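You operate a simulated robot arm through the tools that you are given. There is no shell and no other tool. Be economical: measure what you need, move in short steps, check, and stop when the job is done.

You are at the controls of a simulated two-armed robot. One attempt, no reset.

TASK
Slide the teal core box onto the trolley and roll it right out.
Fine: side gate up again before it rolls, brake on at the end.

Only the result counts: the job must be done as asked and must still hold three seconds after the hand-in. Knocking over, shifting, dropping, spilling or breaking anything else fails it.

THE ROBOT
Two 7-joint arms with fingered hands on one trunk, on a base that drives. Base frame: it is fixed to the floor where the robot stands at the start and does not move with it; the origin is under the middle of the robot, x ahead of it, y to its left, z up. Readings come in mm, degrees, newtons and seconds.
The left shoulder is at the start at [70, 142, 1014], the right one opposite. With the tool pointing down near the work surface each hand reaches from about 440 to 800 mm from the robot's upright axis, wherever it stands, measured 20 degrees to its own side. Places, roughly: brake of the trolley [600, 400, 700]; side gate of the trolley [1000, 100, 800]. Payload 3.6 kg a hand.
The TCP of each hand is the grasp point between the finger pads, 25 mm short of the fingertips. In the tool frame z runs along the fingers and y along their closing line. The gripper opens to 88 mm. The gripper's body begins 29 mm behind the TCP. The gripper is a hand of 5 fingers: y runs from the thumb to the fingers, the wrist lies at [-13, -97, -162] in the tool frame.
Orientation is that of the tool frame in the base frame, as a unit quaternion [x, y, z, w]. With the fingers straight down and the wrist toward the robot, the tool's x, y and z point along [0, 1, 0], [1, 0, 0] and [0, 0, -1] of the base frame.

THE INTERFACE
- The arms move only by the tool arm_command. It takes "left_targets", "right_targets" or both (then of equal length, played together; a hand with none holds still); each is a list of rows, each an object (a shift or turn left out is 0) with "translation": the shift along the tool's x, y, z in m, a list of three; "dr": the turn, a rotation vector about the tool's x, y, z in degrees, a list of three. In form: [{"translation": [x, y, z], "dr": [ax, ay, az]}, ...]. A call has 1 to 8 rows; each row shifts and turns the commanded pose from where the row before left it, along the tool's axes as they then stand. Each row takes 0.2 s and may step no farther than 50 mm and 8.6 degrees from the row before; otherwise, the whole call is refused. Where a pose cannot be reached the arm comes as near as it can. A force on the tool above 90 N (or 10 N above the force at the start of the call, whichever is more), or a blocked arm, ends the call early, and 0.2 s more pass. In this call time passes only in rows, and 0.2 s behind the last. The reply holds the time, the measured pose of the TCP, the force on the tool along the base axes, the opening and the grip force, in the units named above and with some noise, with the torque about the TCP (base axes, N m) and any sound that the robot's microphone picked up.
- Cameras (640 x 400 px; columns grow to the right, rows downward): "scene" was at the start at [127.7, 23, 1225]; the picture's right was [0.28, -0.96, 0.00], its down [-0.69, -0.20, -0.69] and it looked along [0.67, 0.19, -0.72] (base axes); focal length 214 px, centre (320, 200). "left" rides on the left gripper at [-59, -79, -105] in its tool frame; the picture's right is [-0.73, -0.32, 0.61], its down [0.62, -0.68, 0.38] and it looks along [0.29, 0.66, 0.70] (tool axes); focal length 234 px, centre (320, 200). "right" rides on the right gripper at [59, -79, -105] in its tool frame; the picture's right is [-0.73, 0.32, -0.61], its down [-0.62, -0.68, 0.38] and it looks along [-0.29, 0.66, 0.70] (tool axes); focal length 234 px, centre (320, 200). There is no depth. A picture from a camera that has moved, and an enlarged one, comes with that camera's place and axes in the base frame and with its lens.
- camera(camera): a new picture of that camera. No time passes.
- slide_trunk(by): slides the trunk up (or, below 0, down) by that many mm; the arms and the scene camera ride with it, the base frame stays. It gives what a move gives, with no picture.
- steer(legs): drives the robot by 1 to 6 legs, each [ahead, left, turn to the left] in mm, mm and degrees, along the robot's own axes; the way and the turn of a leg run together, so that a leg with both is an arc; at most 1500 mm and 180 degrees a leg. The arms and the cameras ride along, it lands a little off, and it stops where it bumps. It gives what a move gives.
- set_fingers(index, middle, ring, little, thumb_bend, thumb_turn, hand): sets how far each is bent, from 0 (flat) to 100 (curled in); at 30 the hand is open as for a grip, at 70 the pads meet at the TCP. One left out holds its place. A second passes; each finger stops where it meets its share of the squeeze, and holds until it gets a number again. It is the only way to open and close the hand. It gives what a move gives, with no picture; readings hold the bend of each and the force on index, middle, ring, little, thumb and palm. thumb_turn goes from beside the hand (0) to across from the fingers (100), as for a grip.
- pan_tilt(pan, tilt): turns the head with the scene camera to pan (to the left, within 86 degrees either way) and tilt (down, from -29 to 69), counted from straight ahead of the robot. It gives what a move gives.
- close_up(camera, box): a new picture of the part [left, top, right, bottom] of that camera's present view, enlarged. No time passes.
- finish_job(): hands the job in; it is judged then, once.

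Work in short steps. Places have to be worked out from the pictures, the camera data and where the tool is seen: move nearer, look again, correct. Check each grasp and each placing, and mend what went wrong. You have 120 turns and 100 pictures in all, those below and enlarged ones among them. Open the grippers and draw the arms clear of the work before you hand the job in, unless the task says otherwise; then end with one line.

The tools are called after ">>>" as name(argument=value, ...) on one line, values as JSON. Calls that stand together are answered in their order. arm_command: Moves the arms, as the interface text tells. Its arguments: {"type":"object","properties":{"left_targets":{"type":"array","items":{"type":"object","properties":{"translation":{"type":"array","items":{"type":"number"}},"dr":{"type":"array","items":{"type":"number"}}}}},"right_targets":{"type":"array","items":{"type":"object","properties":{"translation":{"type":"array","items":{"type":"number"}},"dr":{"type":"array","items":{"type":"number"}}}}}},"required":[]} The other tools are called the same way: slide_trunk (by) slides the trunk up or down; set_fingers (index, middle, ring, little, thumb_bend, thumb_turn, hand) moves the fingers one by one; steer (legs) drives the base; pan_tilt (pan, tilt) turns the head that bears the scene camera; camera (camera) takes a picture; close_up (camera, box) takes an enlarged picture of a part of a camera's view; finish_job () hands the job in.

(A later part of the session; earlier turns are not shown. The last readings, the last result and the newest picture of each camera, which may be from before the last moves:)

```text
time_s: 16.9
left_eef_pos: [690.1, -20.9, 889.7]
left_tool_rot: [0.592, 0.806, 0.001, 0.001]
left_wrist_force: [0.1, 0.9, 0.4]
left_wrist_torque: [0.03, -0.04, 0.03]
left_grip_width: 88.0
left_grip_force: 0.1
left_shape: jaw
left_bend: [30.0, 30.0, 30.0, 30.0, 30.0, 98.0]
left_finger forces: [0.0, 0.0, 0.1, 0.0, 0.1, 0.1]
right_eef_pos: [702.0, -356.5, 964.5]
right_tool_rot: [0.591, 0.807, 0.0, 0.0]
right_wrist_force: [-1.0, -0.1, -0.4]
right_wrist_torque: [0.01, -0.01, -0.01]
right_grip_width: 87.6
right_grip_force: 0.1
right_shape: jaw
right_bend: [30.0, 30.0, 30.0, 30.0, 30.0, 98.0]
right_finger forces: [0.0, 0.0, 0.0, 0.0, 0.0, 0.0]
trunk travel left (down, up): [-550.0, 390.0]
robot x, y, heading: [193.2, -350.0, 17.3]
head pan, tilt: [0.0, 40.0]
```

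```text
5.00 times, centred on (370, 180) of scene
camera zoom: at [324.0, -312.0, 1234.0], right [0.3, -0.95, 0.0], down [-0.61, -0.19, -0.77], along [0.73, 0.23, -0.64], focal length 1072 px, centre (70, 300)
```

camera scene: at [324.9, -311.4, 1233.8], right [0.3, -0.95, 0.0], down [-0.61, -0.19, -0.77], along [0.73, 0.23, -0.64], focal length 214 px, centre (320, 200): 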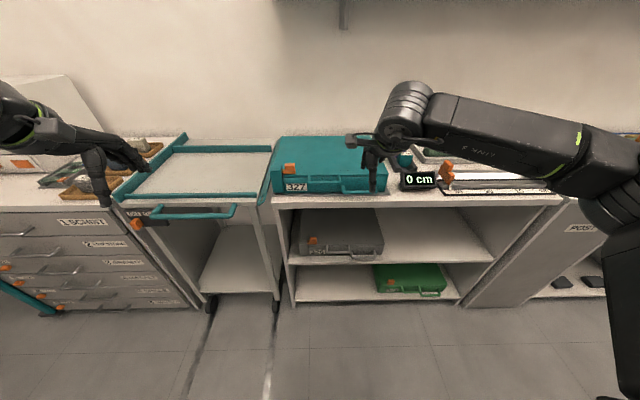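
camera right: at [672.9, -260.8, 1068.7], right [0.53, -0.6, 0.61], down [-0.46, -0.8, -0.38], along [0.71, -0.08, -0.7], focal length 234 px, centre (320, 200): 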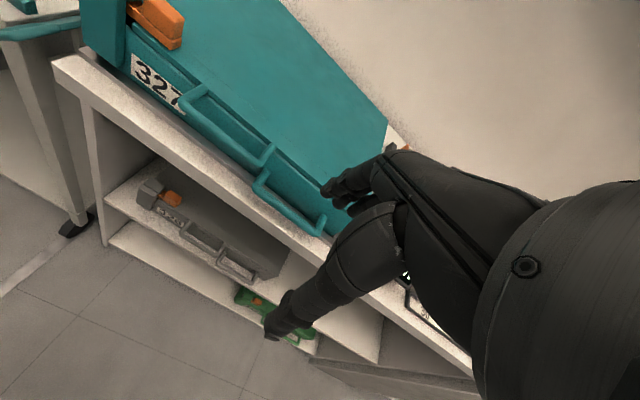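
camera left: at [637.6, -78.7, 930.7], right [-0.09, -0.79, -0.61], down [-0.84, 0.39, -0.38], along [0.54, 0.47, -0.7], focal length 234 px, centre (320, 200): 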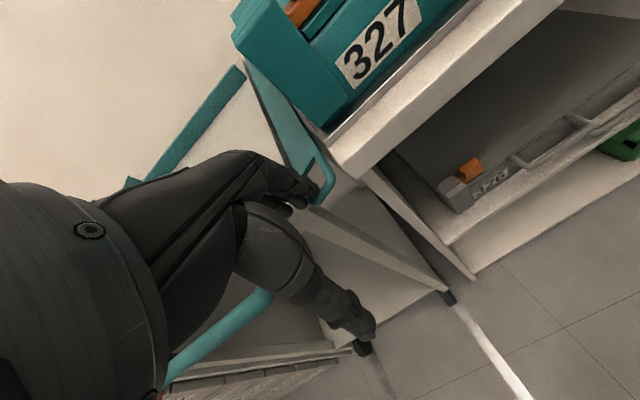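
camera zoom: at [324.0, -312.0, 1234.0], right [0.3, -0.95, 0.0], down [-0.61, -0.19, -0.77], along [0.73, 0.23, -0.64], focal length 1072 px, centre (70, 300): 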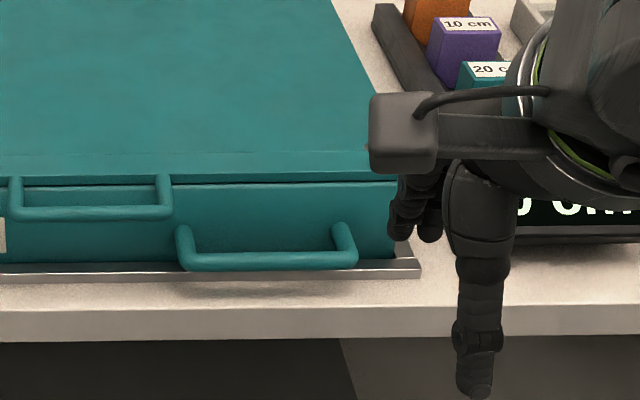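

Handle bar triangulated at a≈6 mm inside the deck front line, b −270…−372, z≈827. I retract the left hand, half-close the right fingers and hover above the loop.

>>> arm_command(left_targets=[{"translation": [0.02, -0.035, -0.025]}, {"translation": [0.02, -0.035, -0.025]}, {"translation": [0.02, -0.035, -0.025]}, {"translation": [0.02, -0.035, -0.025]}, {"translation": [0.02, -0.035, -0.025]}], right_targets=[{"translation": [0.007, 0.034, 0.015]}, {"translation": [0.007, 0.034, 0.015]}, {"translation": [0.007, 0.034, 0.015]}, {"translation": [0.007, 0.034, 0.015]}, {"translation": [0.007, 0.034, 0.015]}])

>>> set_fingers(hand="right", index=50, middle=50, ring=50, little=50, thumb_bend=50)

>>> close_up(camera="right", box=[180, 100, 420, 340])

>>> close_up(camera="scene", box=[310, 130, 430, 220])

```text
time_s: 18.1
left_eef_pos: [488.4, 24.1, 1016.6]
left_tool_rot: [0.591, 0.806, 0.002, 0.002]
left_wrist_force: [-0.6, -0.5, 0.2]
left_wrist_torque: [0.01, -0.01, 0.03]
left_grip_width: 88.1
left_grip_force: 0.0
left_shape: jaw
left_bend: [30.0, 30.0, 30.0, 30.0, 30.0, 98.0]
left_finger forces: [0.0, 0.0, 0.0, 0.1, 0.0, 0.1]
right_eef_pos: [846.9, -275.4, 894.9]
right_tool_rot: [0.591, 0.806, 0.004, 0.002]
right_wrist_force: [-8.6, -5.8, 16.5]
right_wrist_torque: [0.05, -0.57, -0.18]
right_grip_width: 82.7
right_grip_force: 0.0
right_shape: jaw
right_bend: [31.0, 36.0, 30.0, 30.0, 30.0, 98.0]
right_finger forces: [5.1, 13.4, 0.0, 0.0, 0.0, 0.1]
trunk travel left (down, up): [-550.0, 390.0]
robot x, y, heading: [199.3, -351.6, 17.6]
head pan, tilt: [0.0, 40.0]
```

```text
time_s: 19.1
left_eef_pos: [489.3, 24.2, 1015.0]
left_tool_rot: [0.592, 0.806, 0.001, 0.002]
left_wrist_force: [-0.3, -0.6, -0.3]
left_wrist_torque: [-0.03, 0.02, 0.04]
left_grip_width: 87.9
left_grip_force: 0.0
left_shape: jaw
left_bend: [30.0, 30.0, 30.0, 30.0, 30.0, 98.0]
left_finger forces: [0.0, 0.0, 0.1, 0.0, 0.1, 0.0]
right_eef_pos: [848.5, -273.1, 893.9]
right_tool_rot: [0.592, 0.806, 0.003, 0.002]
right_wrist_force: [6.4, 0.3, 39.8]
right_wrist_torque: [0.12, -2.12, -0.04]
right_grip_width: 59.8
right_grip_force: 19.6
right_shape: fingers
right_bend: [35.0, 50.0, 35.0, 50.0, 50.0, 98.0]
right_finger forces: [17.7, 0.1, 21.5, 0.1, 0.0, 0.1]
trunk travel left (down, up): [-550.0, 390.0]
robot x, y, heading: [195.6, -352.2, 17.4]
head pan, tilt: [0.0, 40.0]
```

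```text
1.67 times, centred on (300, 220) of right
camera zoom: at [754.8, -240.3, 998.4], right [0.52, -0.6, 0.61], down [-0.46, -0.8, -0.39], along [0.72, -0.08, -0.69], focal length 390 px, centre (353, 167)
```

zoom: 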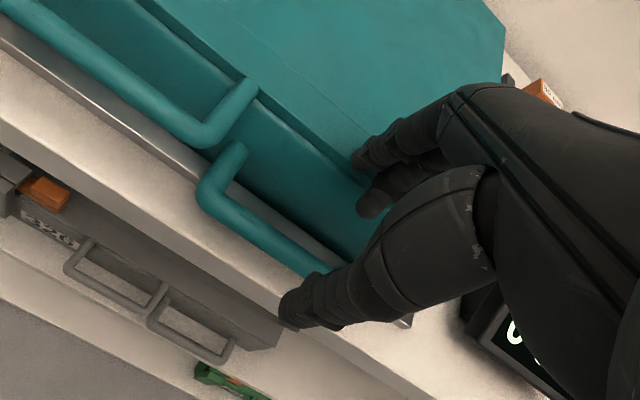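

```text
4.44 times, centred on (370, 175) of scene
camera zoom: at [318.8, -311.9, 1234.7], right [0.3, -0.95, 0.0], down [-0.61, -0.19, -0.77], along [0.73, 0.23, -0.64], focal length 953 px, centre (98, 311)
```

zoom: 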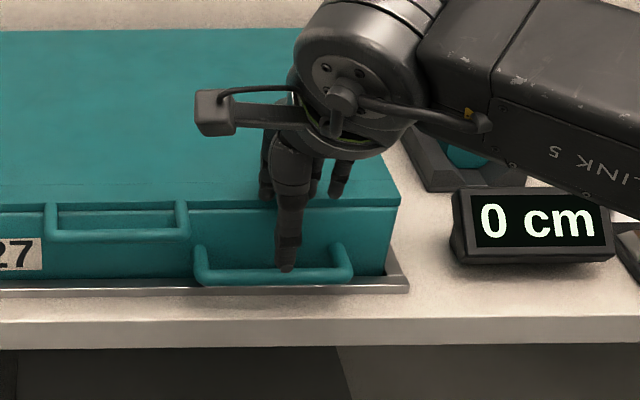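

The fingers touched the lid, so I raise the hand at once, then half-close the fingers.

>>> arm_command(right_targets=[{"translation": [0, -0.005, -0.02]}, {"translation": [0, -0.01, -0.03]}])

>>> set_fingers(hand="right", index=50, middle=50, ring=50, little=50, thumb_bend=50)

>>> close_up(camera="right", box=[180, 100, 420, 340])

>>> close_up(camera="scene", box=[250, 120, 410, 220])

```text
time_s: 19.7
left_eef_pos: [493.0, 25.6, 1013.6]
left_tool_rot: [0.592, 0.806, 0.001, 0.0]
left_wrist_force: [-1.2, 0.3, 0.6]
left_wrist_torque: [-0.02, -0.04, 0.01]
left_grip_width: 87.8
left_grip_force: 0.0
left_shape: jaw
left_bend: [30.0, 30.0, 30.0, 30.0, 30.0, 98.0]
left_finger forces: [0.1, 0.1, 0.0, 0.1, 0.0, 0.0]
right_eef_pos: [836.9, -278.5, 938.0]
right_tool_rot: [0.592, 0.806, -0.001, 0.0]
right_wrist_force: [0.9, 0.0, 0.4]
right_wrist_torque: [0.05, -0.04, 0.01]
right_grip_width: 42.9
right_grip_force: 0.0
right_shape: fingers
right_bend: [49.0, 50.0, 48.0, 50.0, 50.0, 98.0]
right_finger forces: [0.0, 0.0, 0.0, 0.0, 0.0, 0.0]
trunk travel left (down, up): [-550.0, 390.0]
robot x, y, heading: [195.2, -351.9, 17.4]
head pan, tilt: [0.0, 40.0]
```

```text
time_s: 20.7
left_eef_pos: [494.9, 25.3, 1012.6]
left_tool_rot: [0.591, 0.806, -0.001, 0.0]
left_wrist_force: [0.1, 0.1, -0.6]
left_wrist_torque: [0.0, -0.02, 0.03]
left_grip_width: 87.8
left_grip_force: 0.1
left_shape: jaw
left_bend: [30.0, 30.0, 30.0, 30.0, 30.0, 98.0]
left_finger forces: [0.0, 0.0, 0.1, 0.0, 0.0, 0.1]
right_eef_pos: [838.5, -277.6, 937.6]
right_tool_rot: [0.592, 0.806, 0.001, 0.0]
right_wrist_force: [-0.8, -0.4, -0.1]
right_wrist_torque: [0.07, -0.01, 0.0]
right_grip_width: 42.0
right_grip_force: 0.1
right_shape: fingers
right_bend: [50.0, 50.0, 50.0, 50.0, 50.0, 98.0]
right_finger forces: [0.1, 0.0, 0.0, 0.0, 0.1, 0.1]
trunk travel left (down, up): [-550.0, 390.0]
robot x, y, heading: [197.1, -352.0, 17.7]
head pan, tilt: [0.0, 40.0]
```

```text
1.67 times, centred on (300, 220) of right
camera zoom: at [745.4, -244.2, 1043.1], right [0.53, -0.6, 0.61], down [-0.46, -0.8, -0.38], along [0.71, -0.08, -0.7], focal length 390 px, centre (353, 167)
```

zoom: 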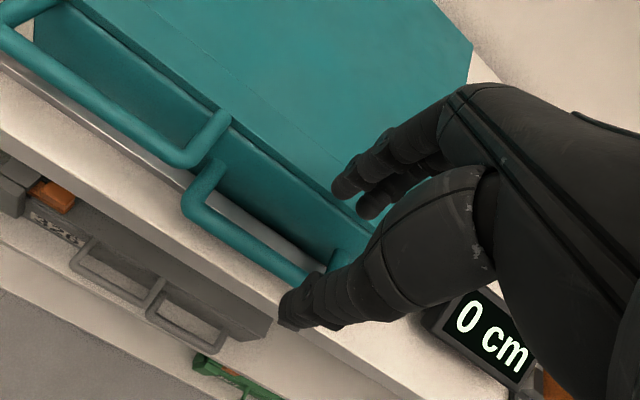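

```text
4.00 times, centred on (330, 170) of scene
camera zoom: at [324.7, -311.1, 1233.8], right [0.3, -0.95, 0.0], down [-0.61, -0.19, -0.77], along [0.73, 0.23, -0.64], focal length 858 px, centre (280, 320)
```

zoom: 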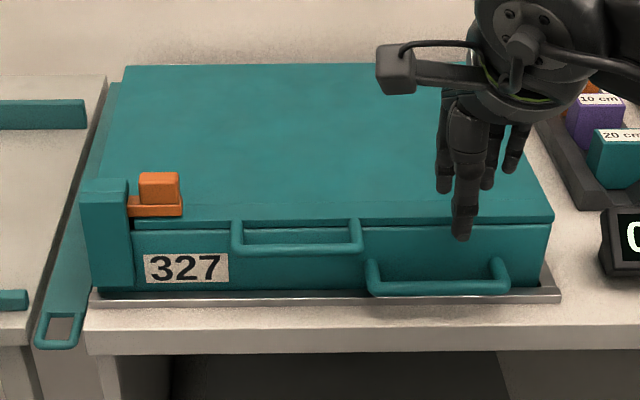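

Box and gate look undisturbed. I shift 18 mm inward and lower the fingers into the loop, watching the force.

>>> arm_command(right_targets=[{"translation": [0, 0.018, 0.0]}, {"translation": [0, 0, 0.03]}, {"translation": [0, 0, 0.025]}, {"translation": [0, 0, 0.02]}, {"translation": [0, 0, 0.012]}])

>>> close_up(camera="right", box=[180, 100, 420, 340])

>>> close_up(camera="scene", box=[330, 150, 410, 210])

```text
time_s: 21.9
left_eef_pos: [485.4, 22.9, 1016.4]
left_tool_rot: [0.591, 0.807, 0.003, 0.003]
left_wrist_force: [0.2, -0.6, -0.5]
left_wrist_torque: [0.0, 0.0, 0.02]
left_grip_width: 88.0
left_grip_force: 0.0
left_shape: jaw
left_bend: [30.0, 30.0, 30.0, 30.0, 30.0, 98.0]
left_finger forces: [0.0, 0.0, 0.0, 0.0, 0.1, 0.0]
right_eef_pos: [848.8, -272.2, 858.7]
right_tool_rot: [0.591, 0.807, 0.003, 0.003]
right_wrist_force: [-24.5, -8.9, 26.0]
right_wrist_torque: [0.16, -1.28, -0.3]
right_grip_width: 41.8
right_grip_force: 21.0
right_shape: fingers
right_bend: [50.0, 60.0, 51.0, 50.0, 50.0, 98.0]
right_finger forces: [0.0, 40.6, 2.1, 0.0, 0.1, 0.0]
trunk travel left (down, up): [-550.0, 390.0]
robot x, y, heading: [192.7, -351.5, 17.3]
head pan, tilt: [0.0, 40.0]
```

```text
1.67 times, centred on (300, 220) of right
camera zoom: at [754.3, -238.9, 961.7], right [0.52, -0.6, 0.61], down [-0.46, -0.8, -0.39], along [0.72, -0.08, -0.69], focal length 390 px, centre (353, 167)
```

zoom: 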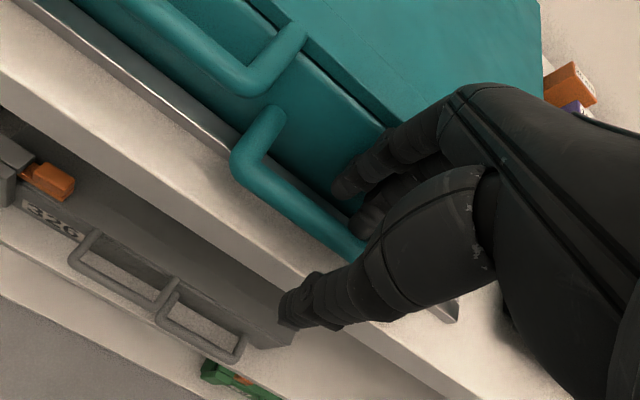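

```text
6.67 times, centred on (370, 180) of scene
camera zoom: at [312.6, -313.5, 1235.2], right [0.3, -0.95, 0.0], down [-0.61, -0.19, -0.77], along [0.74, 0.23, -0.63], focal length 1430 px, centre (-13, 333)
```

zoom: 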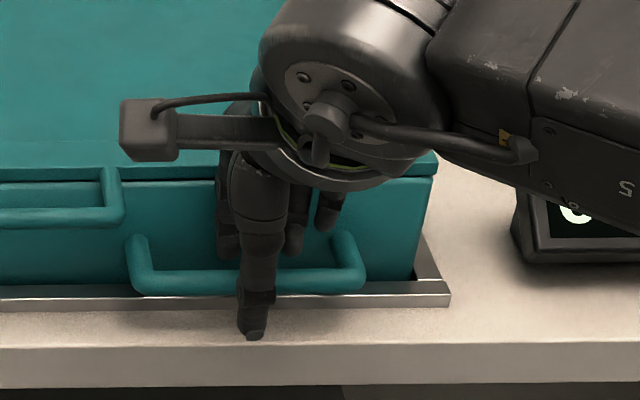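

The middle finger catches the lid edge. I back out 10 mm toward me and lower a bit more.

>>> arm_command(right_targets=[{"translation": [0, -0.01, -0.008]}, {"translation": [0, 0, 0.01]}, {"translation": [0, 0, 0.01]}])

>>> close_up(camera="scene", box=[330, 150, 410, 210])

```text
time_s: 22.7
left_eef_pos: [492.7, 24.7, 1014.0]
left_tool_rot: [0.591, 0.807, 0.001, 0.0]
left_wrist_force: [0.0, 0.0, -0.1]
left_wrist_torque: [-0.01, 0.01, 0.02]
left_grip_width: 87.9
left_grip_force: 0.0
left_shape: jaw
left_bend: [30.0, 30.0, 30.0, 30.0, 30.0, 98.0]
left_finger forces: [0.1, 0.0, 0.1, 0.0, 0.0, 0.0]
right_eef_pos: [845.2, -276.2, 837.5]
right_tool_rot: [0.591, 0.807, -0.001, 0.0]
right_wrist_force: [-8.2, -1.7, -2.5]
right_wrist_torque: [0.03, 0.07, -0.04]
right_grip_width: 41.9
right_grip_force: 4.6
right_shape: fingers
right_bend: [50.0, 58.0, 50.0, 50.0, 50.0, 98.0]
right_finger forces: [0.0, 8.8, 0.1, 0.0, 0.1, 0.0]
trunk travel left (down, up): [-550.0, 390.0]
robot x, y, heading: [195.5, -352.4, 17.3]
head pan, tilt: [0.0, 40.0]
```

```text
6.67 times, centred on (370, 180) of scene
camera zoom: at [322.5, -311.8, 1233.8], right [0.3, -0.95, 0.0], down [-0.61, -0.19, -0.77], along [0.73, 0.23, -0.64], focal length 1430 px, centre (-13, 333)
```

zoom: 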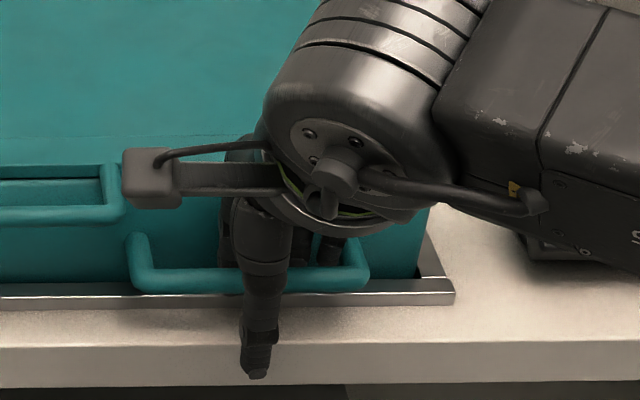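

The fingers are in the loop now. I close on the bar.

>>> set_fingers(hand="right", index=66, middle=66, ring=66, little=66, thumb_bend=66)

>>> close_up(camera="right", box=[180, 100, 420, 340])

```text
time_s: 23.7
left_eef_pos: [495.9, 25.2, 1012.5]
left_tool_rot: [0.591, 0.807, 0.0, 0.0]
left_wrist_force: [-0.6, -0.5, 0.9]
left_wrist_torque: [0.01, 0.01, 0.01]
left_grip_width: 88.1
left_grip_force: 0.1
left_shape: jaw
left_bend: [30.0, 30.0, 30.0, 30.0, 30.0, 98.0]
left_finger forces: [0.1, 0.0, 0.0, 0.1, 0.1, 0.0]
right_eef_pos: [848.6, -274.2, 837.6]
right_tool_rot: [0.591, 0.806, 0.0, 0.0]
right_wrist_force: [2.9, 2.0, -3.5]
right_wrist_torque: [0.08, -0.05, 0.18]
right_grip_width: 9.9
right_grip_force: 8.1
right_shape: fingers
right_bend: [64.0, 68.0, 64.0, 62.0, 66.0, 98.0]
right_finger forces: [2.1, 7.5, 1.8, 4.3, 0.0, 0.1]
trunk travel left (down, up): [-550.0, 390.0]
robot x, y, heading: [196.5, -353.9, 17.8]
head pan, tilt: [0.0, 40.0]
```

```text
1.67 times, centred on (300, 220) of right
camera zoom: at [754.8, -240.8, 943.5], right [0.53, -0.59, 0.61], down [-0.46, -0.8, -0.38], along [0.71, -0.08, -0.7], focal length 390 px, centre (353, 167)
```

zoom: 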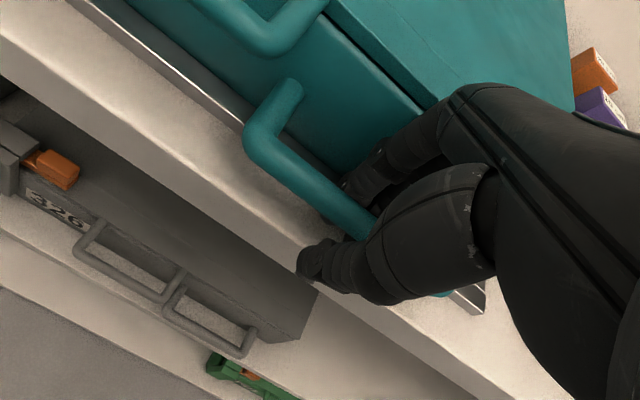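

The bar is gripped. I start pulling left gently to feel the load.

>>> arm_command(right_targets=[{"translation": [0.01, 0, 0]}, {"translation": [0.015, 0, 0]}, {"translation": [0.02, 0, 0]}, {"translation": [0.02, 0, 0]}])

>>> camera(camera="scene")

```text
time_s: 24.7
left_eef_pos: [495.4, 26.4, 1011.5]
left_tool_rot: [0.592, 0.806, -0.001, -0.001]
left_wrist_force: [0.5, -0.1, 0.0]
left_wrist_torque: [-0.01, -0.02, 0.0]
left_grip_width: 87.7
left_grip_force: 0.0
left_shape: jaw
left_bend: [30.0, 30.0, 30.0, 30.0, 30.0, 98.0]
left_finger forces: [0.0, 0.0, 0.0, 0.0, 0.0, 0.1]
right_eef_pos: [827.7, -210.1, 840.1]
right_tool_rot: [0.591, 0.806, -0.001, -0.001]
right_wrist_force: [5.4, -4.8, -5.9]
right_wrist_torque: [0.0, -0.06, 0.05]
right_grip_width: 10.6
right_grip_force: 8.6
right_shape: fingers
right_bend: [63.0, 68.0, 64.0, 62.0, 66.0, 98.0]
right_finger forces: [2.6, 7.8, 2.2, 3.7, 0.0, 0.1]
trunk travel left (down, up): [-550.0, 390.0]
robot x, y, heading: [198.4, -353.8, 17.5]
head pan, tilt: [0.0, 40.0]
```

```text
53 pictures are left
camera scene: at [326.2, -310.4, 1233.6], right [0.3, -0.95, 0.0], down [-0.61, -0.19, -0.77], along [0.73, 0.23, -0.64], focal length 214 px, centre (320, 200)
```

scene: 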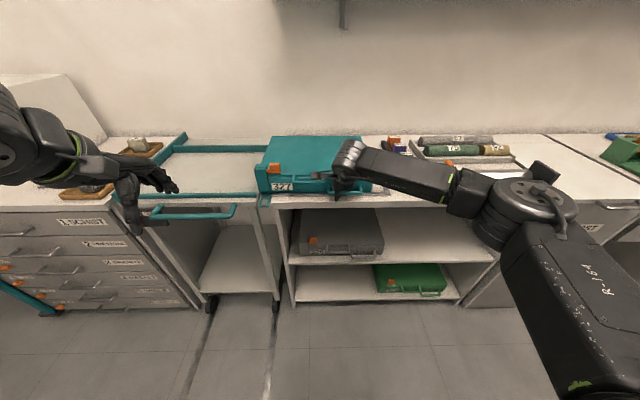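

>>> close_up(camera="scene", box=[235, 125, 415, 225])

```text
3.56 times, centred on (325, 175) of scene
camera zoom: at [326.2, -310.4, 1233.6], right [0.3, -0.95, 0.0], down [-0.61, -0.19, -0.77], along [0.73, 0.23, -0.64], focal length 763 px, centre (302, 289)
```

zoom: 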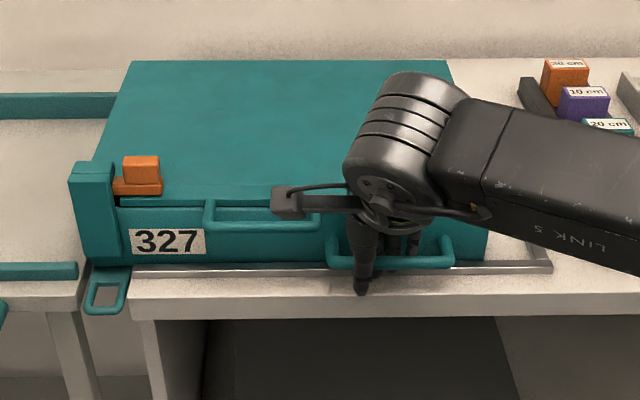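

It slides smoothly onto the bridge. I continue with the arm another 100 mm.

>>> arm_command(right_targets=[{"translation": [0.02, 0, 0]}, {"translation": [0.02, 0, 0]}, {"translation": [0.02, 0, 0]}, {"translation": [0.02, 0, 0]}, {"translation": [0.02, 0, 0]}])

>>> close_up(camera="scene", box=[190, 125, 370, 225])

```text
time_s: 25.9
left_eef_pos: [494.6, 24.8, 1012.6]
left_tool_rot: [0.591, 0.806, 0.0, 0.0]
left_wrist_force: [-0.3, -0.8, 0.2]
left_wrist_torque: [-0.01, -0.01, 0.02]
left_grip_width: 88.1
left_grip_force: 0.1
left_shape: jaw
left_bend: [30.0, 30.0, 30.0, 30.0, 30.0, 98.0]
left_finger forces: [0.1, 0.0, 0.0, 0.0, 0.0, 0.0]
right_eef_pos: [795.9, -115.8, 839.6]
right_tool_rot: [0.592, 0.806, 0.0, 0.0]
right_wrist_force: [6.6, -5.1, -0.1]
right_wrist_torque: [0.01, -0.2, 0.03]
right_grip_width: 10.5
right_grip_force: 9.7
right_shape: fingers
right_bend: [63.0, 67.0, 64.0, 62.0, 66.0, 98.0]
right_finger forces: [6.0, 7.2, 1.8, 4.3, 0.0, 0.0]
trunk travel left (down, up): [-550.0, 390.0]
robot x, y, heading: [190.1, -349.7, 17.5]
head pan, tilt: [0.0, 40.0]
```

```text
3.56 times, centred on (280, 175) of scene
camera zoom: at [325.5, -311.2, 1233.8], right [0.3, -0.95, 0.0], down [-0.61, -0.19, -0.77], along [0.73, 0.23, -0.64], focal length 763 px, centre (462, 289)
```

zoom: 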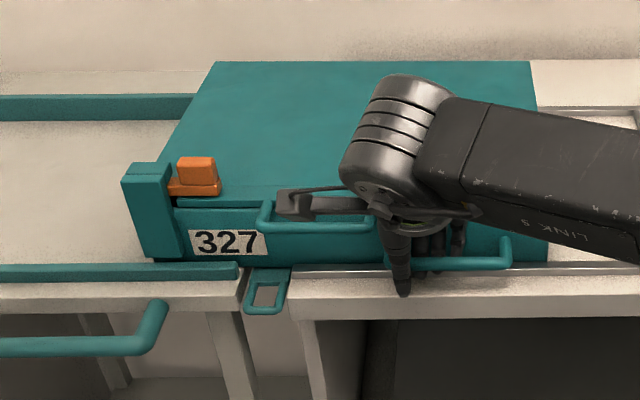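

Box is entering the trolley well between the rails. I raise the grip 3 mm to clear the front rail and then drive left with the hand holding.

>>> arm_command(right_targets=[{"translation": [0.01, 0, -0.003]}, {"translation": [0.02, 0, 0]}])

>>> steer(legs=[[0, 100, 0]])

>>> close_up(camera="scene", box=[190, 125, 370, 225])

```text
time_s: 26.5
left_eef_pos: [495.3, 26.7, 1012.2]
left_tool_rot: [0.591, 0.807, -0.001, -0.001]
left_wrist_force: [0.5, 0.1, -0.5]
left_wrist_torque: [-0.03, -0.01, 0.0]
left_grip_width: 87.8
left_grip_force: 0.1
left_shape: jaw
left_bend: [30.0, 30.0, 30.0, 30.0, 30.0, 98.0]
left_finger forces: [0.0, 0.0, 0.0, 0.1, 0.0, 0.1]
right_eef_pos: [788.5, -86.5, 840.6]
right_tool_rot: [0.591, 0.807, 0.0, -0.001]
right_wrist_force: [0.2, -3.0, -10.1]
right_wrist_torque: [0.07, -0.03, 0.06]
right_grip_width: 10.2
right_grip_force: 12.0
right_shape: fingers
right_bend: [63.0, 69.0, 64.0, 63.0, 66.0, 98.0]
right_finger forces: [5.0, 13.9, 2.1, 2.8, 0.1, 0.0]
trunk travel left (down, up): [-550.0, 390.0]
robot x, y, heading: [197.9, -351.8, 17.8]
head pan, tilt: [0.0, 40.0]
```

```text
time_s: 27.7
left_eef_pos: [464.9, 121.1, 1011.6]
left_tool_rot: [0.591, 0.807, 0.0, -0.001]
left_wrist_force: [-0.2, 0.2, -0.6]
left_wrist_torque: [0.0, -0.01, 0.03]
left_grip_width: 88.0
left_grip_force: 0.0
left_shape: jaw
left_bend: [30.0, 30.0, 30.0, 30.0, 30.0, 98.0]
left_finger forces: [0.0, 0.1, 0.0, 0.0, 0.1, 0.0]
right_eef_pos: [757.5, 8.4, 842.2]
right_tool_rot: [0.591, 0.807, -0.001, 0.001]
right_wrist_force: [-0.6, -1.9, -8.6]
right_wrist_torque: [0.04, -0.1, 0.07]
right_grip_width: 9.6
right_grip_force: 13.6
right_shape: fingers
right_bend: [64.0, 69.0, 64.0, 63.0, 66.0, 98.0]
right_finger forces: [5.0, 15.7, 2.3, 3.6, 0.0, 0.0]
trunk travel left (down, up): [-550.0, 390.0]
robot x, y, heading: [166.1, -257.1, 17.7]
head pan, tilt: [0.0, 40.0]
```

```text
3.56 times, centred on (280, 175) of scene
camera zoom: at [295.3, -214.7, 1233.7], right [0.3, -0.95, 0.0], down [-0.61, -0.19, -0.77], along [0.73, 0.23, -0.64], focal length 763 px, centre (462, 289)
```

zoom: 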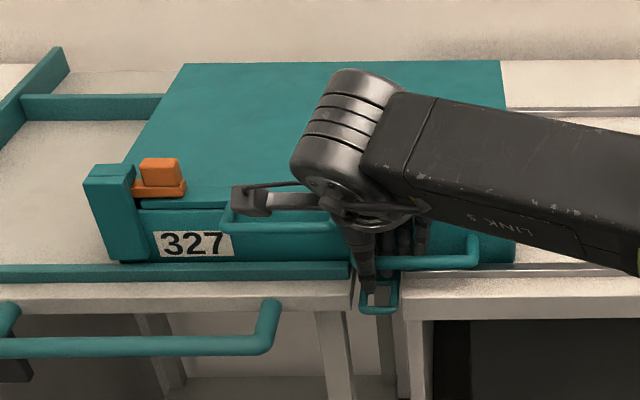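

>>> steer(legs=[[0, 100, 0]])

>>> close_up(camera="scene", box=[190, 125, 370, 225])

```text
time_s: 28.8
left_eef_pos: [434.2, 219.5, 1012.1]
left_tool_rot: [0.591, 0.807, 0.0, 0.0]
left_wrist_force: [0.4, 0.3, -0.8]
left_wrist_torque: [0.01, -0.05, 0.02]
left_grip_width: 87.7
left_grip_force: 0.0
left_shape: jaw
left_bend: [30.0, 30.0, 30.0, 30.0, 30.0, 98.0]
left_finger forces: [0.0, 0.1, 0.0, 0.1, 0.1, 0.1]
right_eef_pos: [726.8, 106.9, 841.5]
right_tool_rot: [0.591, 0.807, 0.0, 0.0]
right_wrist_force: [-0.8, 1.0, -7.1]
right_wrist_torque: [0.13, -0.11, 0.15]
right_grip_width: 9.6
right_grip_force: 13.0
right_shape: fingers
right_bend: [63.0, 69.0, 64.0, 64.0, 66.0, 98.0]
right_finger forces: [4.1, 16.1, 2.6, 3.3, 0.1, 0.0]
trunk travel left (down, up): [-550.0, 390.0]
robot x, y, heading: [134.6, -159.7, 17.5]
head pan, tilt: [0.0, 40.0]
```

```text
3.56 times, centred on (280, 175) of scene
camera zoom: at [264.4, -116.4, 1233.7], right [0.3, -0.95, 0.0], down [-0.61, -0.2, -0.77], along [0.73, 0.23, -0.64], focal length 763 px, centre (462, 289)
```

zoom: 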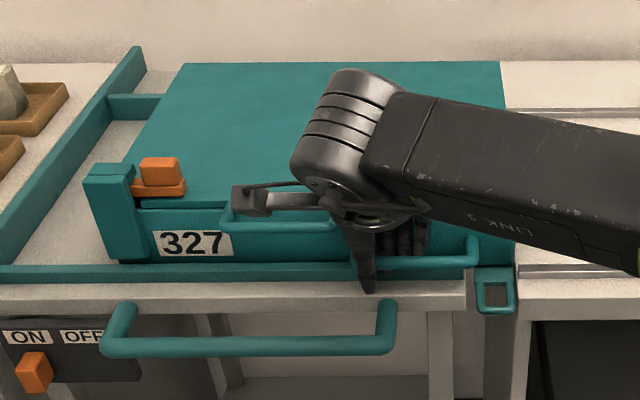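

About 45 mm remains to clear the deck edge, with about 90 mm of room on the left. I move 66 mm to centre it.

>>> steer(legs=[[0, 66, 0]])

>>> close_up(camera="scene", box=[190, 125, 370, 225])

```text
time_s: 29.8
left_eef_pos: [413.0, 282.6, 1011.6]
left_tool_rot: [0.591, 0.807, 0.0, 0.001]
left_wrist_force: [0.3, 0.3, -0.4]
left_wrist_torque: [-0.01, -0.01, 0.01]
left_grip_width: 87.9
left_grip_force: 0.1
left_shape: jaw
left_bend: [30.0, 30.0, 30.0, 30.0, 30.0, 98.0]
left_finger forces: [0.1, 0.0, 0.0, 0.0, 0.0, 0.0]
right_eef_pos: [705.8, 170.2, 841.9]
right_tool_rot: [0.591, 0.807, -0.001, 0.001]
right_wrist_force: [-8.5, -1.9, -7.4]
right_wrist_torque: [0.13, -0.23, 0.01]
right_grip_width: 8.7
right_grip_force: 16.0
right_shape: fingers
right_bend: [64.0, 70.0, 64.0, 64.0, 66.0, 98.0]
right_finger forces: [3.4, 24.6, 1.8, 2.4, 0.0, 0.0]
trunk travel left (down, up): [-550.0, 390.0]
robot x, y, heading: [114.1, -96.0, 17.4]
head pan, tilt: [0.0, 40.0]
```

```text
3.56 times, centred on (280, 175) of scene
camera zoom: at [243.0, -53.6, 1233.9], right [0.3, -0.95, 0.0], down [-0.61, -0.2, -0.77], along [0.73, 0.23, -0.64], focal length 763 px, centre (462, 289)
```

zoom: 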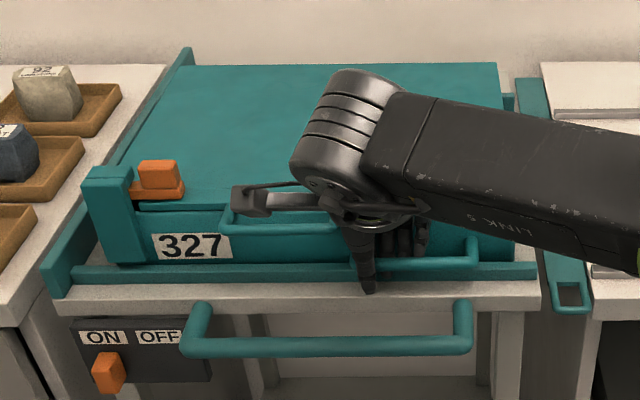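

The box sits fully on the deck, clear of the gate line. I release the handle and lift the hand out.

>>> set_fingers(hand="right", index=50, middle=50, ring=50, little=50, thumb_bend=48)

>>> arm_command(right_targets=[{"translation": [0, -0.002, -0.015]}, {"translation": [0, 0, -0.02]}, {"translation": [0, 0, -0.03]}, {"translation": [0, 0, -0.04]}, {"translation": [0, -0.03, -0.03]}, {"translation": [0, -0.04, -0.02]}, {"translation": [0, -0.045, 0]}])

>>> close_up(camera="scene", box=[180, 120, 380, 245])

```text
time_s: 30.8
left_eef_pos: [410.1, 281.9, 1013.7]
left_tool_rot: [0.59, 0.807, 0.0, 0.001]
left_wrist_force: [-0.5, -0.3, -0.2]
left_wrist_torque: [0.0, -0.01, -0.02]
left_grip_width: 88.0
left_grip_force: 0.1
left_shape: jaw
left_bend: [30.0, 30.0, 30.0, 30.0, 30.0, 98.0]
left_finger forces: [0.0, 0.1, 0.0, 0.0, 0.1, 0.1]
right_eef_pos: [704.3, 170.0, 842.7]
right_tool_rot: [0.59, 0.807, 0.0, 0.001]
right_wrist_force: [-26.1, -1.0, -7.5]
right_wrist_torque: [0.05, -0.1, -0.09]
right_grip_width: 43.1
right_grip_force: 13.9
right_shape: fingers
right_bend: [50.0, 64.0, 55.0, 50.0, 48.0, 98.0]
right_finger forces: [0.1, 20.4, 8.1, 0.0, 0.0, 0.0]
trunk travel left (down, up): [-550.0, 390.0]
robot x, y, heading: [110.2, -98.8, 17.6]
head pan, tilt: [0.0, 40.0]
```

```text
time_s: 32.4
left_eef_pos: [412.3, 281.2, 1012.3]
left_tool_rot: [0.591, 0.807, 0.001, 0.001]
left_wrist_force: [-0.4, -0.4, 1.5]
left_wrist_torque: [0.01, -0.02, 0.0]
left_grip_width: 87.6
left_grip_force: 0.1
left_shape: jaw
left_bend: [30.0, 30.0, 30.0, 30.0, 30.0, 98.0]
left_finger forces: [0.1, 0.0, 0.0, 0.1, 0.0, 0.0]
right_eef_pos: [592.7, 135.1, 996.5]
right_tool_rot: [0.591, 0.807, 0.0, 0.0]
right_wrist_force: [0.0, 0.1, 0.2]
right_wrist_torque: [0.02, -0.03, 0.03]
right_grip_width: 43.4
right_grip_force: 0.1
right_shape: fingers
right_bend: [50.0, 50.0, 50.0, 50.0, 48.0, 98.0]
right_finger forces: [0.1, 0.0, 0.0, 0.1, 0.1, 0.0]
trunk travel left (down, up): [-550.0, 390.0]
robot x, y, heading: [113.8, -96.3, 17.5]
head pan, tilt: [0.0, 40.0]
```

```text
3.20 times, centred on (280, 182) of scene
camera zoom: at [242.9, -55.8, 1234.0], right [0.3, -0.95, 0.0], down [-0.61, -0.19, -0.77], along [0.73, 0.23, -0.64], focal length 686 px, centre (448, 256)
```

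zoom: 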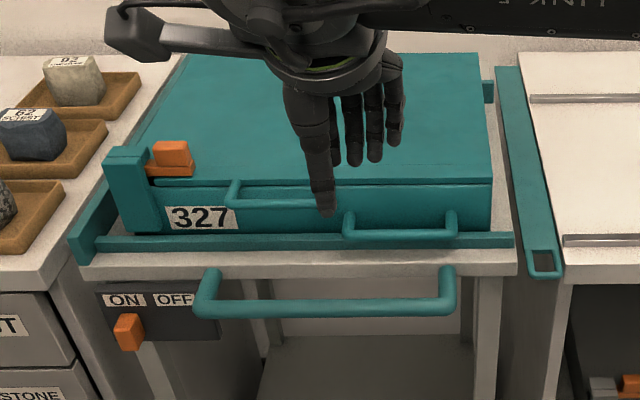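

The box is parked between the rails. Next is raising the gate: I bring the right hand in front of the loop, point the fingers forward and lift from underneath. First I move right and start tilting.

>>> arm_command(right_targets=[{"translation": [-0.038, -0.008, 0]}, {"translation": [-0.038, -0.008, 0]}, {"translation": [-0.038, -0.008, 0]}, {"translation": [-0.038, -0.008, 0]}, {"translation": [-0.036, -0.008, 0]}, {"dr": [-8.5, 0, 0]}, {"dr": [-8.5, 0, 0]}, {"dr": [-8.5, 0, 0]}])

>>> set_fingers(hand="right", index=30, middle=30, ring=30, little=30, thumb_bend=30)

>>> arm_command(right_targets=[{"dr": [-8.5, 0, 0]}, {"dr": [-8.5, 0, 0]}, {"dr": [-8.5, 0, 0]}, {"dr": [-8.5, 0, 0]}, {"dr": [-8.5, 0, 0]}, {"dr": [-8.5, 0, 0]}, {"dr": [-8.5, 0, 0]}])

>>> camera(camera="scene")

```text
time_s: 34.2
left_eef_pos: [413.0, 280.8, 1012.6]
left_tool_rot: [0.59, 0.807, 0.0, 0.0]
left_wrist_force: [-0.2, 1.0, -0.6]
left_wrist_torque: [0.02, 0.04, 0.0]
left_grip_width: 87.7
left_grip_force: 0.0
left_shape: jaw
left_bend: [30.0, 30.0, 30.0, 30.0, 30.0, 98.0]
left_finger forces: [0.1, 0.0, 0.0, 0.0, 0.0, 0.0]
right_eef_pos: [614.0, -58.4, 997.5]
right_tool_rot: [0.576, 0.787, 0.179, 0.131]
right_wrist_force: [0.0, 0.5, -0.1]
right_wrist_torque: [0.0, -0.01, 0.01]
right_grip_width: 43.4
right_grip_force: 0.1
right_shape: fingers
right_bend: [50.0, 50.0, 50.0, 50.0, 48.0, 98.0]
right_finger forces: [0.1, 0.1, 0.0, 0.1, 0.0, 0.0]
trunk travel left (down, up): [-550.0, 390.0]
robot x, y, heading: [111.1, -99.6, 17.8]
head pan, tilt: [0.0, 40.0]
```

```text
time_s: 35.2
left_eef_pos: [413.6, 281.4, 1011.8]
left_tool_rot: [0.591, 0.807, 0.0, 0.0]
left_wrist_force: [-0.1, 0.7, -0.2]
left_wrist_torque: [-0.03, -0.02, -0.02]
left_grip_width: 87.8
left_grip_force: 0.2
left_shape: jaw
left_bend: [30.0, 30.0, 30.0, 30.0, 30.0, 98.0]
left_finger forces: [0.0, 0.1, 0.0, 0.1, 0.0, 0.0]
right_eef_pos: [612.4, -58.1, 997.4]
right_tool_rot: [0.576, 0.787, 0.179, 0.13]
right_wrist_force: [-0.5, -0.1, 0.0]
right_wrist_torque: [0.01, -0.04, 0.01]
right_grip_width: 84.3
right_grip_force: 0.0
right_shape: fingers
right_bend: [30.0, 30.0, 30.0, 30.0, 30.0, 98.0]
right_finger forces: [0.0, 0.1, 0.0, 0.0, 0.0, 0.0]
trunk travel left (down, up): [-550.0, 390.0]
robot x, y, heading: [115.3, -96.2, 17.4]
head pan, tilt: [0.0, 40.0]
```

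```text
time_s: 36.8
left_eef_pos: [413.3, 281.8, 1012.1]
left_tool_rot: [0.59, 0.807, 0.0, 0.0]
left_wrist_force: [0.7, 0.0, -0.6]
left_wrist_torque: [0.03, 0.01, 0.0]
left_grip_width: 87.9
left_grip_force: 0.0
left_shape: jaw
left_bend: [30.0, 30.0, 30.0, 30.0, 30.0, 98.0]
left_finger forces: [0.1, 0.0, 0.0, 0.1, 0.0, 0.0]
right_eef_pos: [659.6, 22.1, 1210.6]
right_tool_rot: [0.439, 0.6, 0.539, 0.396]
right_wrist_force: [0.0, 0.6, -0.6]
right_wrist_torque: [0.0, 0.01, 0.01]
right_grip_width: 84.8
right_grip_force: 0.0
right_shape: fingers
right_bend: [30.0, 30.0, 30.0, 30.0, 30.0, 98.0]
right_finger forces: [0.0, 0.1, 0.0, 0.0, 0.1, 0.1]
right hand out of reach, approached as far as the arm can: row 3, 4, 5, 6, 7
trunk travel left (down, up): [-550.0, 390.0]
robot x, y, heading: [115.0, -98.0, 17.9]
head pan, tilt: [0.0, 40.0]
```

```text
46 pictures are left
camera scene: at [243.7, -54.4, 1233.8], right [0.3, -0.95, 0.0], down [-0.61, -0.19, -0.77], along [0.73, 0.23, -0.64], focal length 214 px, centre (320, 200)
```

scene: 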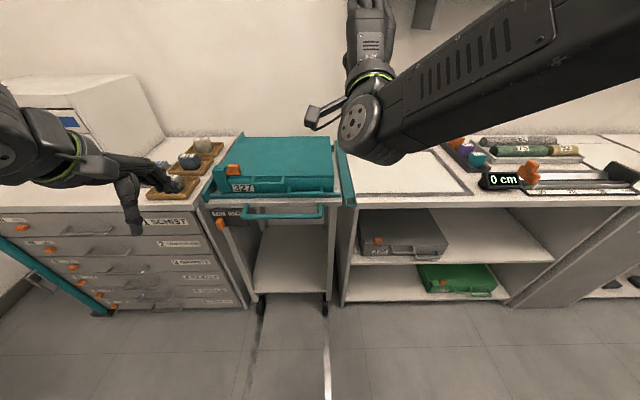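

The forward-pointing pose was too close to the shoulder at that height. I back the base off and lower the hand, where the pose should be reachable.

>>> steer(legs=[[-100, 0, 0]])

>>> arm_command(right_targets=[{"translation": [0, -0.045, 0]}, {"translation": [0, -0.045, 0]}, {"translation": [0, -0.045, 0]}, {"translation": [0, -0.045, 0]}, {"translation": [0, -0.045, 0]}, {"translation": [0, -0.045, 0]}])

>>> camera(camera="scene")

```text
time_s: 38.0
left_eef_pos: [319.6, 252.0, 1011.8]
left_tool_rot: [0.591, 0.806, 0.0, 0.0]
left_wrist_force: [-0.7, -0.7, -0.6]
left_wrist_torque: [0.0, -0.02, 0.01]
left_grip_width: 87.7
left_grip_force: 0.0
left_shape: jaw
left_bend: [30.0, 30.0, 30.0, 30.0, 30.0, 98.0]
left_finger forces: [0.1, 0.1, 0.1, 0.0, 0.0, 0.1]
right_eef_pos: [567.5, -9.6, 1210.1]
right_tool_rot: [0.44, 0.6, 0.538, 0.396]
right_wrist_force: [-0.4, 0.3, 0.2]
right_wrist_torque: [0.0, 0.03, 0.04]
right_grip_width: 84.7
right_grip_force: 0.0
right_shape: fingers
right_bend: [30.0, 30.0, 30.0, 30.0, 30.0, 98.0]
right_finger forces: [0.1, 0.0, 0.1, 0.1, 0.0, 0.0]
trunk travel left (down, up): [-550.0, 390.0]
robot x, y, heading: [25.0, -123.2, 17.4]
head pan, tilt: [0.0, 40.0]
```

```text
time_s: 39.4
left_eef_pos: [321.9, 251.0, 1012.0]
left_tool_rot: [0.591, 0.806, 0.001, 0.0]
left_wrist_force: [0.6, 0.3, -0.5]
left_wrist_torque: [0.01, -0.03, 0.0]
left_grip_width: 87.8
left_grip_force: 0.0
left_shape: jaw
left_bend: [30.0, 30.0, 30.0, 30.0, 30.0, 98.0]
left_finger forces: [0.0, 0.0, 0.0, 0.2, 0.1, 0.0]
right_eef_pos: [612.8, 52.5, 1164.2]
right_tool_rot: [0.442, 0.604, 0.535, 0.393]
right_wrist_force: [-0.8, -0.2, -0.2]
right_wrist_torque: [0.0, -0.03, -0.01]
right_grip_width: 84.5
right_grip_force: 0.0
right_shape: fingers
right_bend: [30.0, 30.0, 30.0, 30.0, 30.0, 98.0]
right_finger forces: [0.0, 0.1, 0.1, 0.1, 0.0, 0.0]
right hand out of reach, approached as far as the arm can: row 1, 2, 3, 4, 5, 6
trunk travel left (down, up): [-550.0, 390.0]
robot x, y, heading: [20.3, -127.6, 17.0]
head pan, tilt: [0.0, 40.0]
```

```text
45 pictures are left
camera scene: at [150.8, -84.6, 1233.8], right [0.3, -0.95, 0.0], down [-0.61, -0.19, -0.77], along [0.73, 0.23, -0.64], focal length 214 px, centre (320, 200)
```

scene: 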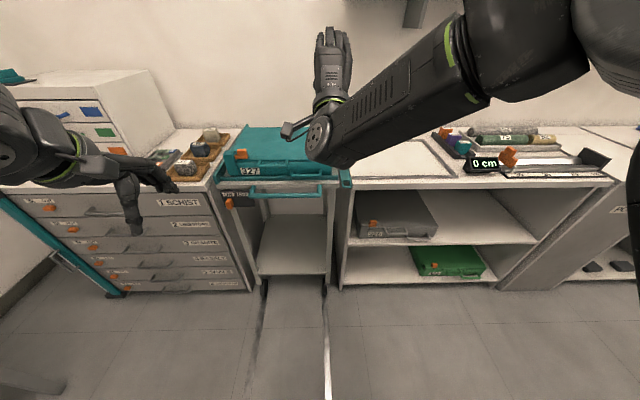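

The wrist limit prevents that pose. I return to fingers-down. The index fitted the loop before, so I'll pinch the loop's front bar between index and thumb instead.

>>> arm_command(right_targets=[{"translation": [0, 0.045, 0]}, {"translation": [0, 0.045, 0]}, {"translation": [0, 0.045, 0]}, {"translation": [0, 0.045, 0]}, {"translation": [0, 0.045, 0]}, {"translation": [0, 0.045, 0]}, {"dr": [8.5, 0, 0]}, {"dr": [8.5, 0, 0]}])

>>> arm_command(right_targets=[{"dr": [8.5, 0, 0]}, {"dr": [8.5, 0, 0]}, {"dr": [8.5, 0, 0]}, {"dr": [8.5, 0, 0]}, {"dr": [8.5, 0, 0]}, {"dr": [8.5, 0, 0]}, {"dr": [8.5, 0, 0]}, {"dr": [8.5, 0, 0]}])

>>> set_fingers(hand="right", index=40, middle=100, ring=100, little=100, thumb_bend=35)

>>> camera(camera="right")

```text
time_s: 41.1
left_eef_pos: [320.2, 252.5, 1012.4]
left_tool_rot: [0.591, 0.807, 0.0, -0.001]
left_wrist_force: [-0.1, -0.1, -0.3]
left_wrist_torque: [0.01, 0.0, 0.0]
left_grip_width: 88.0
left_grip_force: 0.2
left_shape: jaw
left_bend: [30.0, 30.0, 30.0, 30.0, 30.0, 98.0]
left_finger forces: [0.1, 0.0, 0.0, 0.0, 0.1, 0.1]
right_eef_pos: [637.9, 59.1, 1434.9]
right_tool_rot: [0.493, 0.673, 0.444, 0.326]
right_wrist_force: [0.4, 0.4, 0.2]
right_wrist_torque: [-0.05, -0.01, -0.02]
right_grip_width: 84.7
right_grip_force: 0.1
right_shape: fingers
right_bend: [30.0, 30.0, 30.0, 30.0, 30.0, 98.0]
right_finger forces: [0.0, 0.0, 0.0, 0.1, 0.1, 0.0]
trunk travel left (down, up): [-550.0, 390.0]
robot x, y, heading: [18.9, -123.5, 17.3]
head pan, tilt: [0.0, 40.0]
```

```text
time_s: 43.0
left_eef_pos: [319.7, 249.8, 1011.2]
left_tool_rot: [0.592, 0.806, 0.0, -0.001]
left_wrist_force: [0.2, 0.5, -0.7]
left_wrist_torque: [0.0, 0.0, 0.03]
left_grip_width: 87.8
left_grip_force: 0.0
left_shape: jaw
left_bend: [30.0, 30.0, 30.0, 30.0, 30.0, 98.0]
left_finger forces: [0.0, 0.0, 0.0, 0.0, 0.1, 0.0]
right_eef_pos: [566.3, 9.0, 1352.0]
right_tool_rot: [0.58, 0.797, 0.135, 0.101]
right_wrist_force: [-0.5, -0.4, -0.8]
right_wrist_torque: [-0.01, -0.01, 0.02]
right_grip_width: 84.7
right_grip_force: 0.0
right_shape: fingers
right_bend: [30.0, 30.0, 30.0, 30.0, 30.0, 98.0]
right_finger forces: [0.0, 0.0, 0.0, 0.2, 0.1, 0.0]
right hand out of reach, approached as far as the arm can: row 2, 3, 5, 6, 7, 8
trunk travel left (down, up): [-550.0, 390.0]
robot x, y, heading: [15.2, -127.1, 17.4]
head pan, tilt: [0.0, 40.0]
```

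```text
time_s: 44.0
left_eef_pos: [320.1, 250.9, 1011.9]
left_tool_rot: [0.59, 0.807, 0.0, 0.0]
left_wrist_force: [-0.4, 0.1, 0.4]
left_wrist_torque: [-0.03, 0.0, 0.0]
left_grip_width: 87.8
left_grip_force: 0.1
left_shape: jaw
left_bend: [30.0, 30.0, 30.0, 30.0, 30.0, 98.0]
left_finger forces: [0.0, 0.0, 0.1, 0.0, 0.0, 0.2]
right_eef_pos: [566.0, 9.9, 1351.4]
right_tool_rot: [0.58, 0.797, 0.134, 0.102]
right_wrist_force: [0.8, -0.5, -0.3]
right_wrist_torque: [0.02, -0.01, 0.02]
right_grip_width: 69.1
right_grip_force: 0.1
right_shape: fingers
right_bend: [40.0, 100.0, 100.0, 100.0, 35.0, 98.0]
right_finger forces: [0.0, 0.1, 0.0, 0.1, 0.1, 0.1]
trunk travel left (down, up): [-550.0, 390.0]
robot x, y, heading: [20.4, -128.1, 17.3]
head pan, tilt: [0.0, 40.0]
```

```text
44 pictures are left
camera right: at [443.8, 34.0, 1423.9], right [0.32, -0.66, 0.68], down [-0.3, -0.75, -0.59], along [0.9, -0.02, -0.44], focal length 234 px, centre (320, 200)
```

right: 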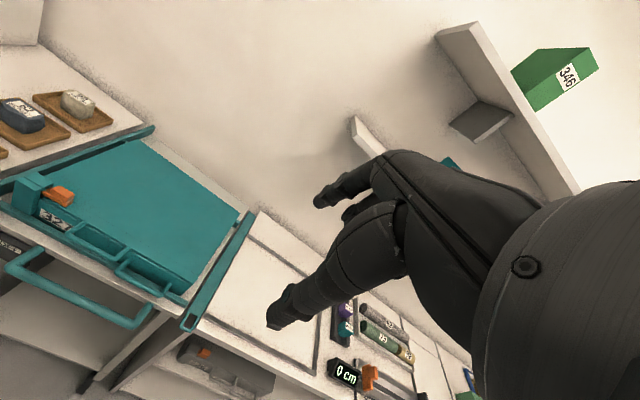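

The hand is back near fingers-down, 19° short. I finish the rotation and descend toward a position in front of the gate loop.

>>> arm_command(right_targets=[{"translation": [-0.015, 0, 0.035], "dr": [8.3, 0, 0]}, {"translation": [-0.015, 0, 0.04], "dr": [8.3, 0, 0]}, {"translation": [-0.015, 0, 0.04], "dr": [2.6, 0, 0]}, {"translation": [-0.015, 0, 0.045]}, {"translation": [-0.015, 0, 0.045]}, {"translation": [-0.015, 0, 0.045]}, {"translation": [0, 0, 0.048]}, {"translation": [0, 0, 0.048]}])

>>> steer(legs=[[100, 0, 0.3]])

>>> camera(camera="right")

```text
time_s: 45.8
left_eef_pos: [321.3, 251.0, 1012.4]
left_tool_rot: [0.592, 0.806, -0.001, -0.001]
left_wrist_force: [0.3, 0.3, -0.2]
left_wrist_torque: [-0.01, 0.03, 0.01]
left_grip_width: 88.2
left_grip_force: 0.1
left_shape: jaw
left_bend: [30.0, 30.0, 30.0, 30.0, 30.0, 98.0]
left_finger forces: [0.0, 0.1, 0.0, 0.0, 0.0, 0.1]
right_eef_pos: [611.2, -70.3, 1009.8]
right_tool_rot: [0.59, 0.808, 0.001, 0.001]
right_wrist_force: [-0.5, -0.1, -0.7]
right_wrist_torque: [0.0, 0.01, 0.02]
right_grip_width: 69.4
right_grip_force: 0.0
right_shape: fingers
right_bend: [40.0, 100.0, 100.0, 100.0, 35.0, 98.0]
right_finger forces: [0.1, 0.0, 0.0, 0.1, 0.0, 0.0]
right hand out of reach, approached as far as the arm can: row 1, 2
trunk travel left (down, up): [-550.0, 390.0]
robot x, y, heading: [17.7, -124.8, 17.6]
head pan, tilt: [0.0, 40.0]
```

```text
time_s: 46.9
left_eef_pos: [413.5, 281.6, 1014.1]
left_tool_rot: [0.59, 0.807, 0.001, 0.0]
left_wrist_force: [0.3, -0.8, 0.5]
left_wrist_torque: [0.0, 0.05, 0.01]
left_grip_width: 88.1
left_grip_force: 0.1
left_shape: jaw
left_bend: [30.0, 30.0, 30.0, 30.0, 30.0, 98.0]
left_finger forces: [0.0, 0.1, 0.0, 0.1, 0.1, 0.0]
right_eef_pos: [703.1, -38.5, 1009.9]
right_tool_rot: [0.587, 0.81, 0.001, 0.003]
right_wrist_force: [0.0, 1.3, -0.7]
right_wrist_torque: [-0.01, 0.0, 0.0]
right_grip_width: 69.4
right_grip_force: 0.1
right_shape: fingers
right_bend: [40.0, 100.0, 100.0, 100.0, 35.0, 98.0]
right_finger forces: [0.0, 0.0, 0.0, 0.0, 0.0, 0.0]
trunk travel left (down, up): [-550.0, 390.0]
robot x, y, heading: [113.8, -96.0, 17.7]
head pan, tilt: [0.0, 40.0]
```

```text
43 pictures are left
camera right: at [609.1, -5.7, 1114.1], right [0.53, -0.59, 0.61], down [-0.45, -0.8, -0.38], along [0.72, -0.07, -0.69], focal length 234 px, centre (320, 200)
```

right: 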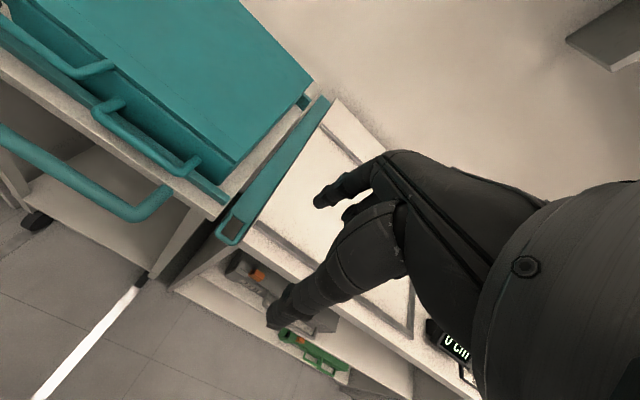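

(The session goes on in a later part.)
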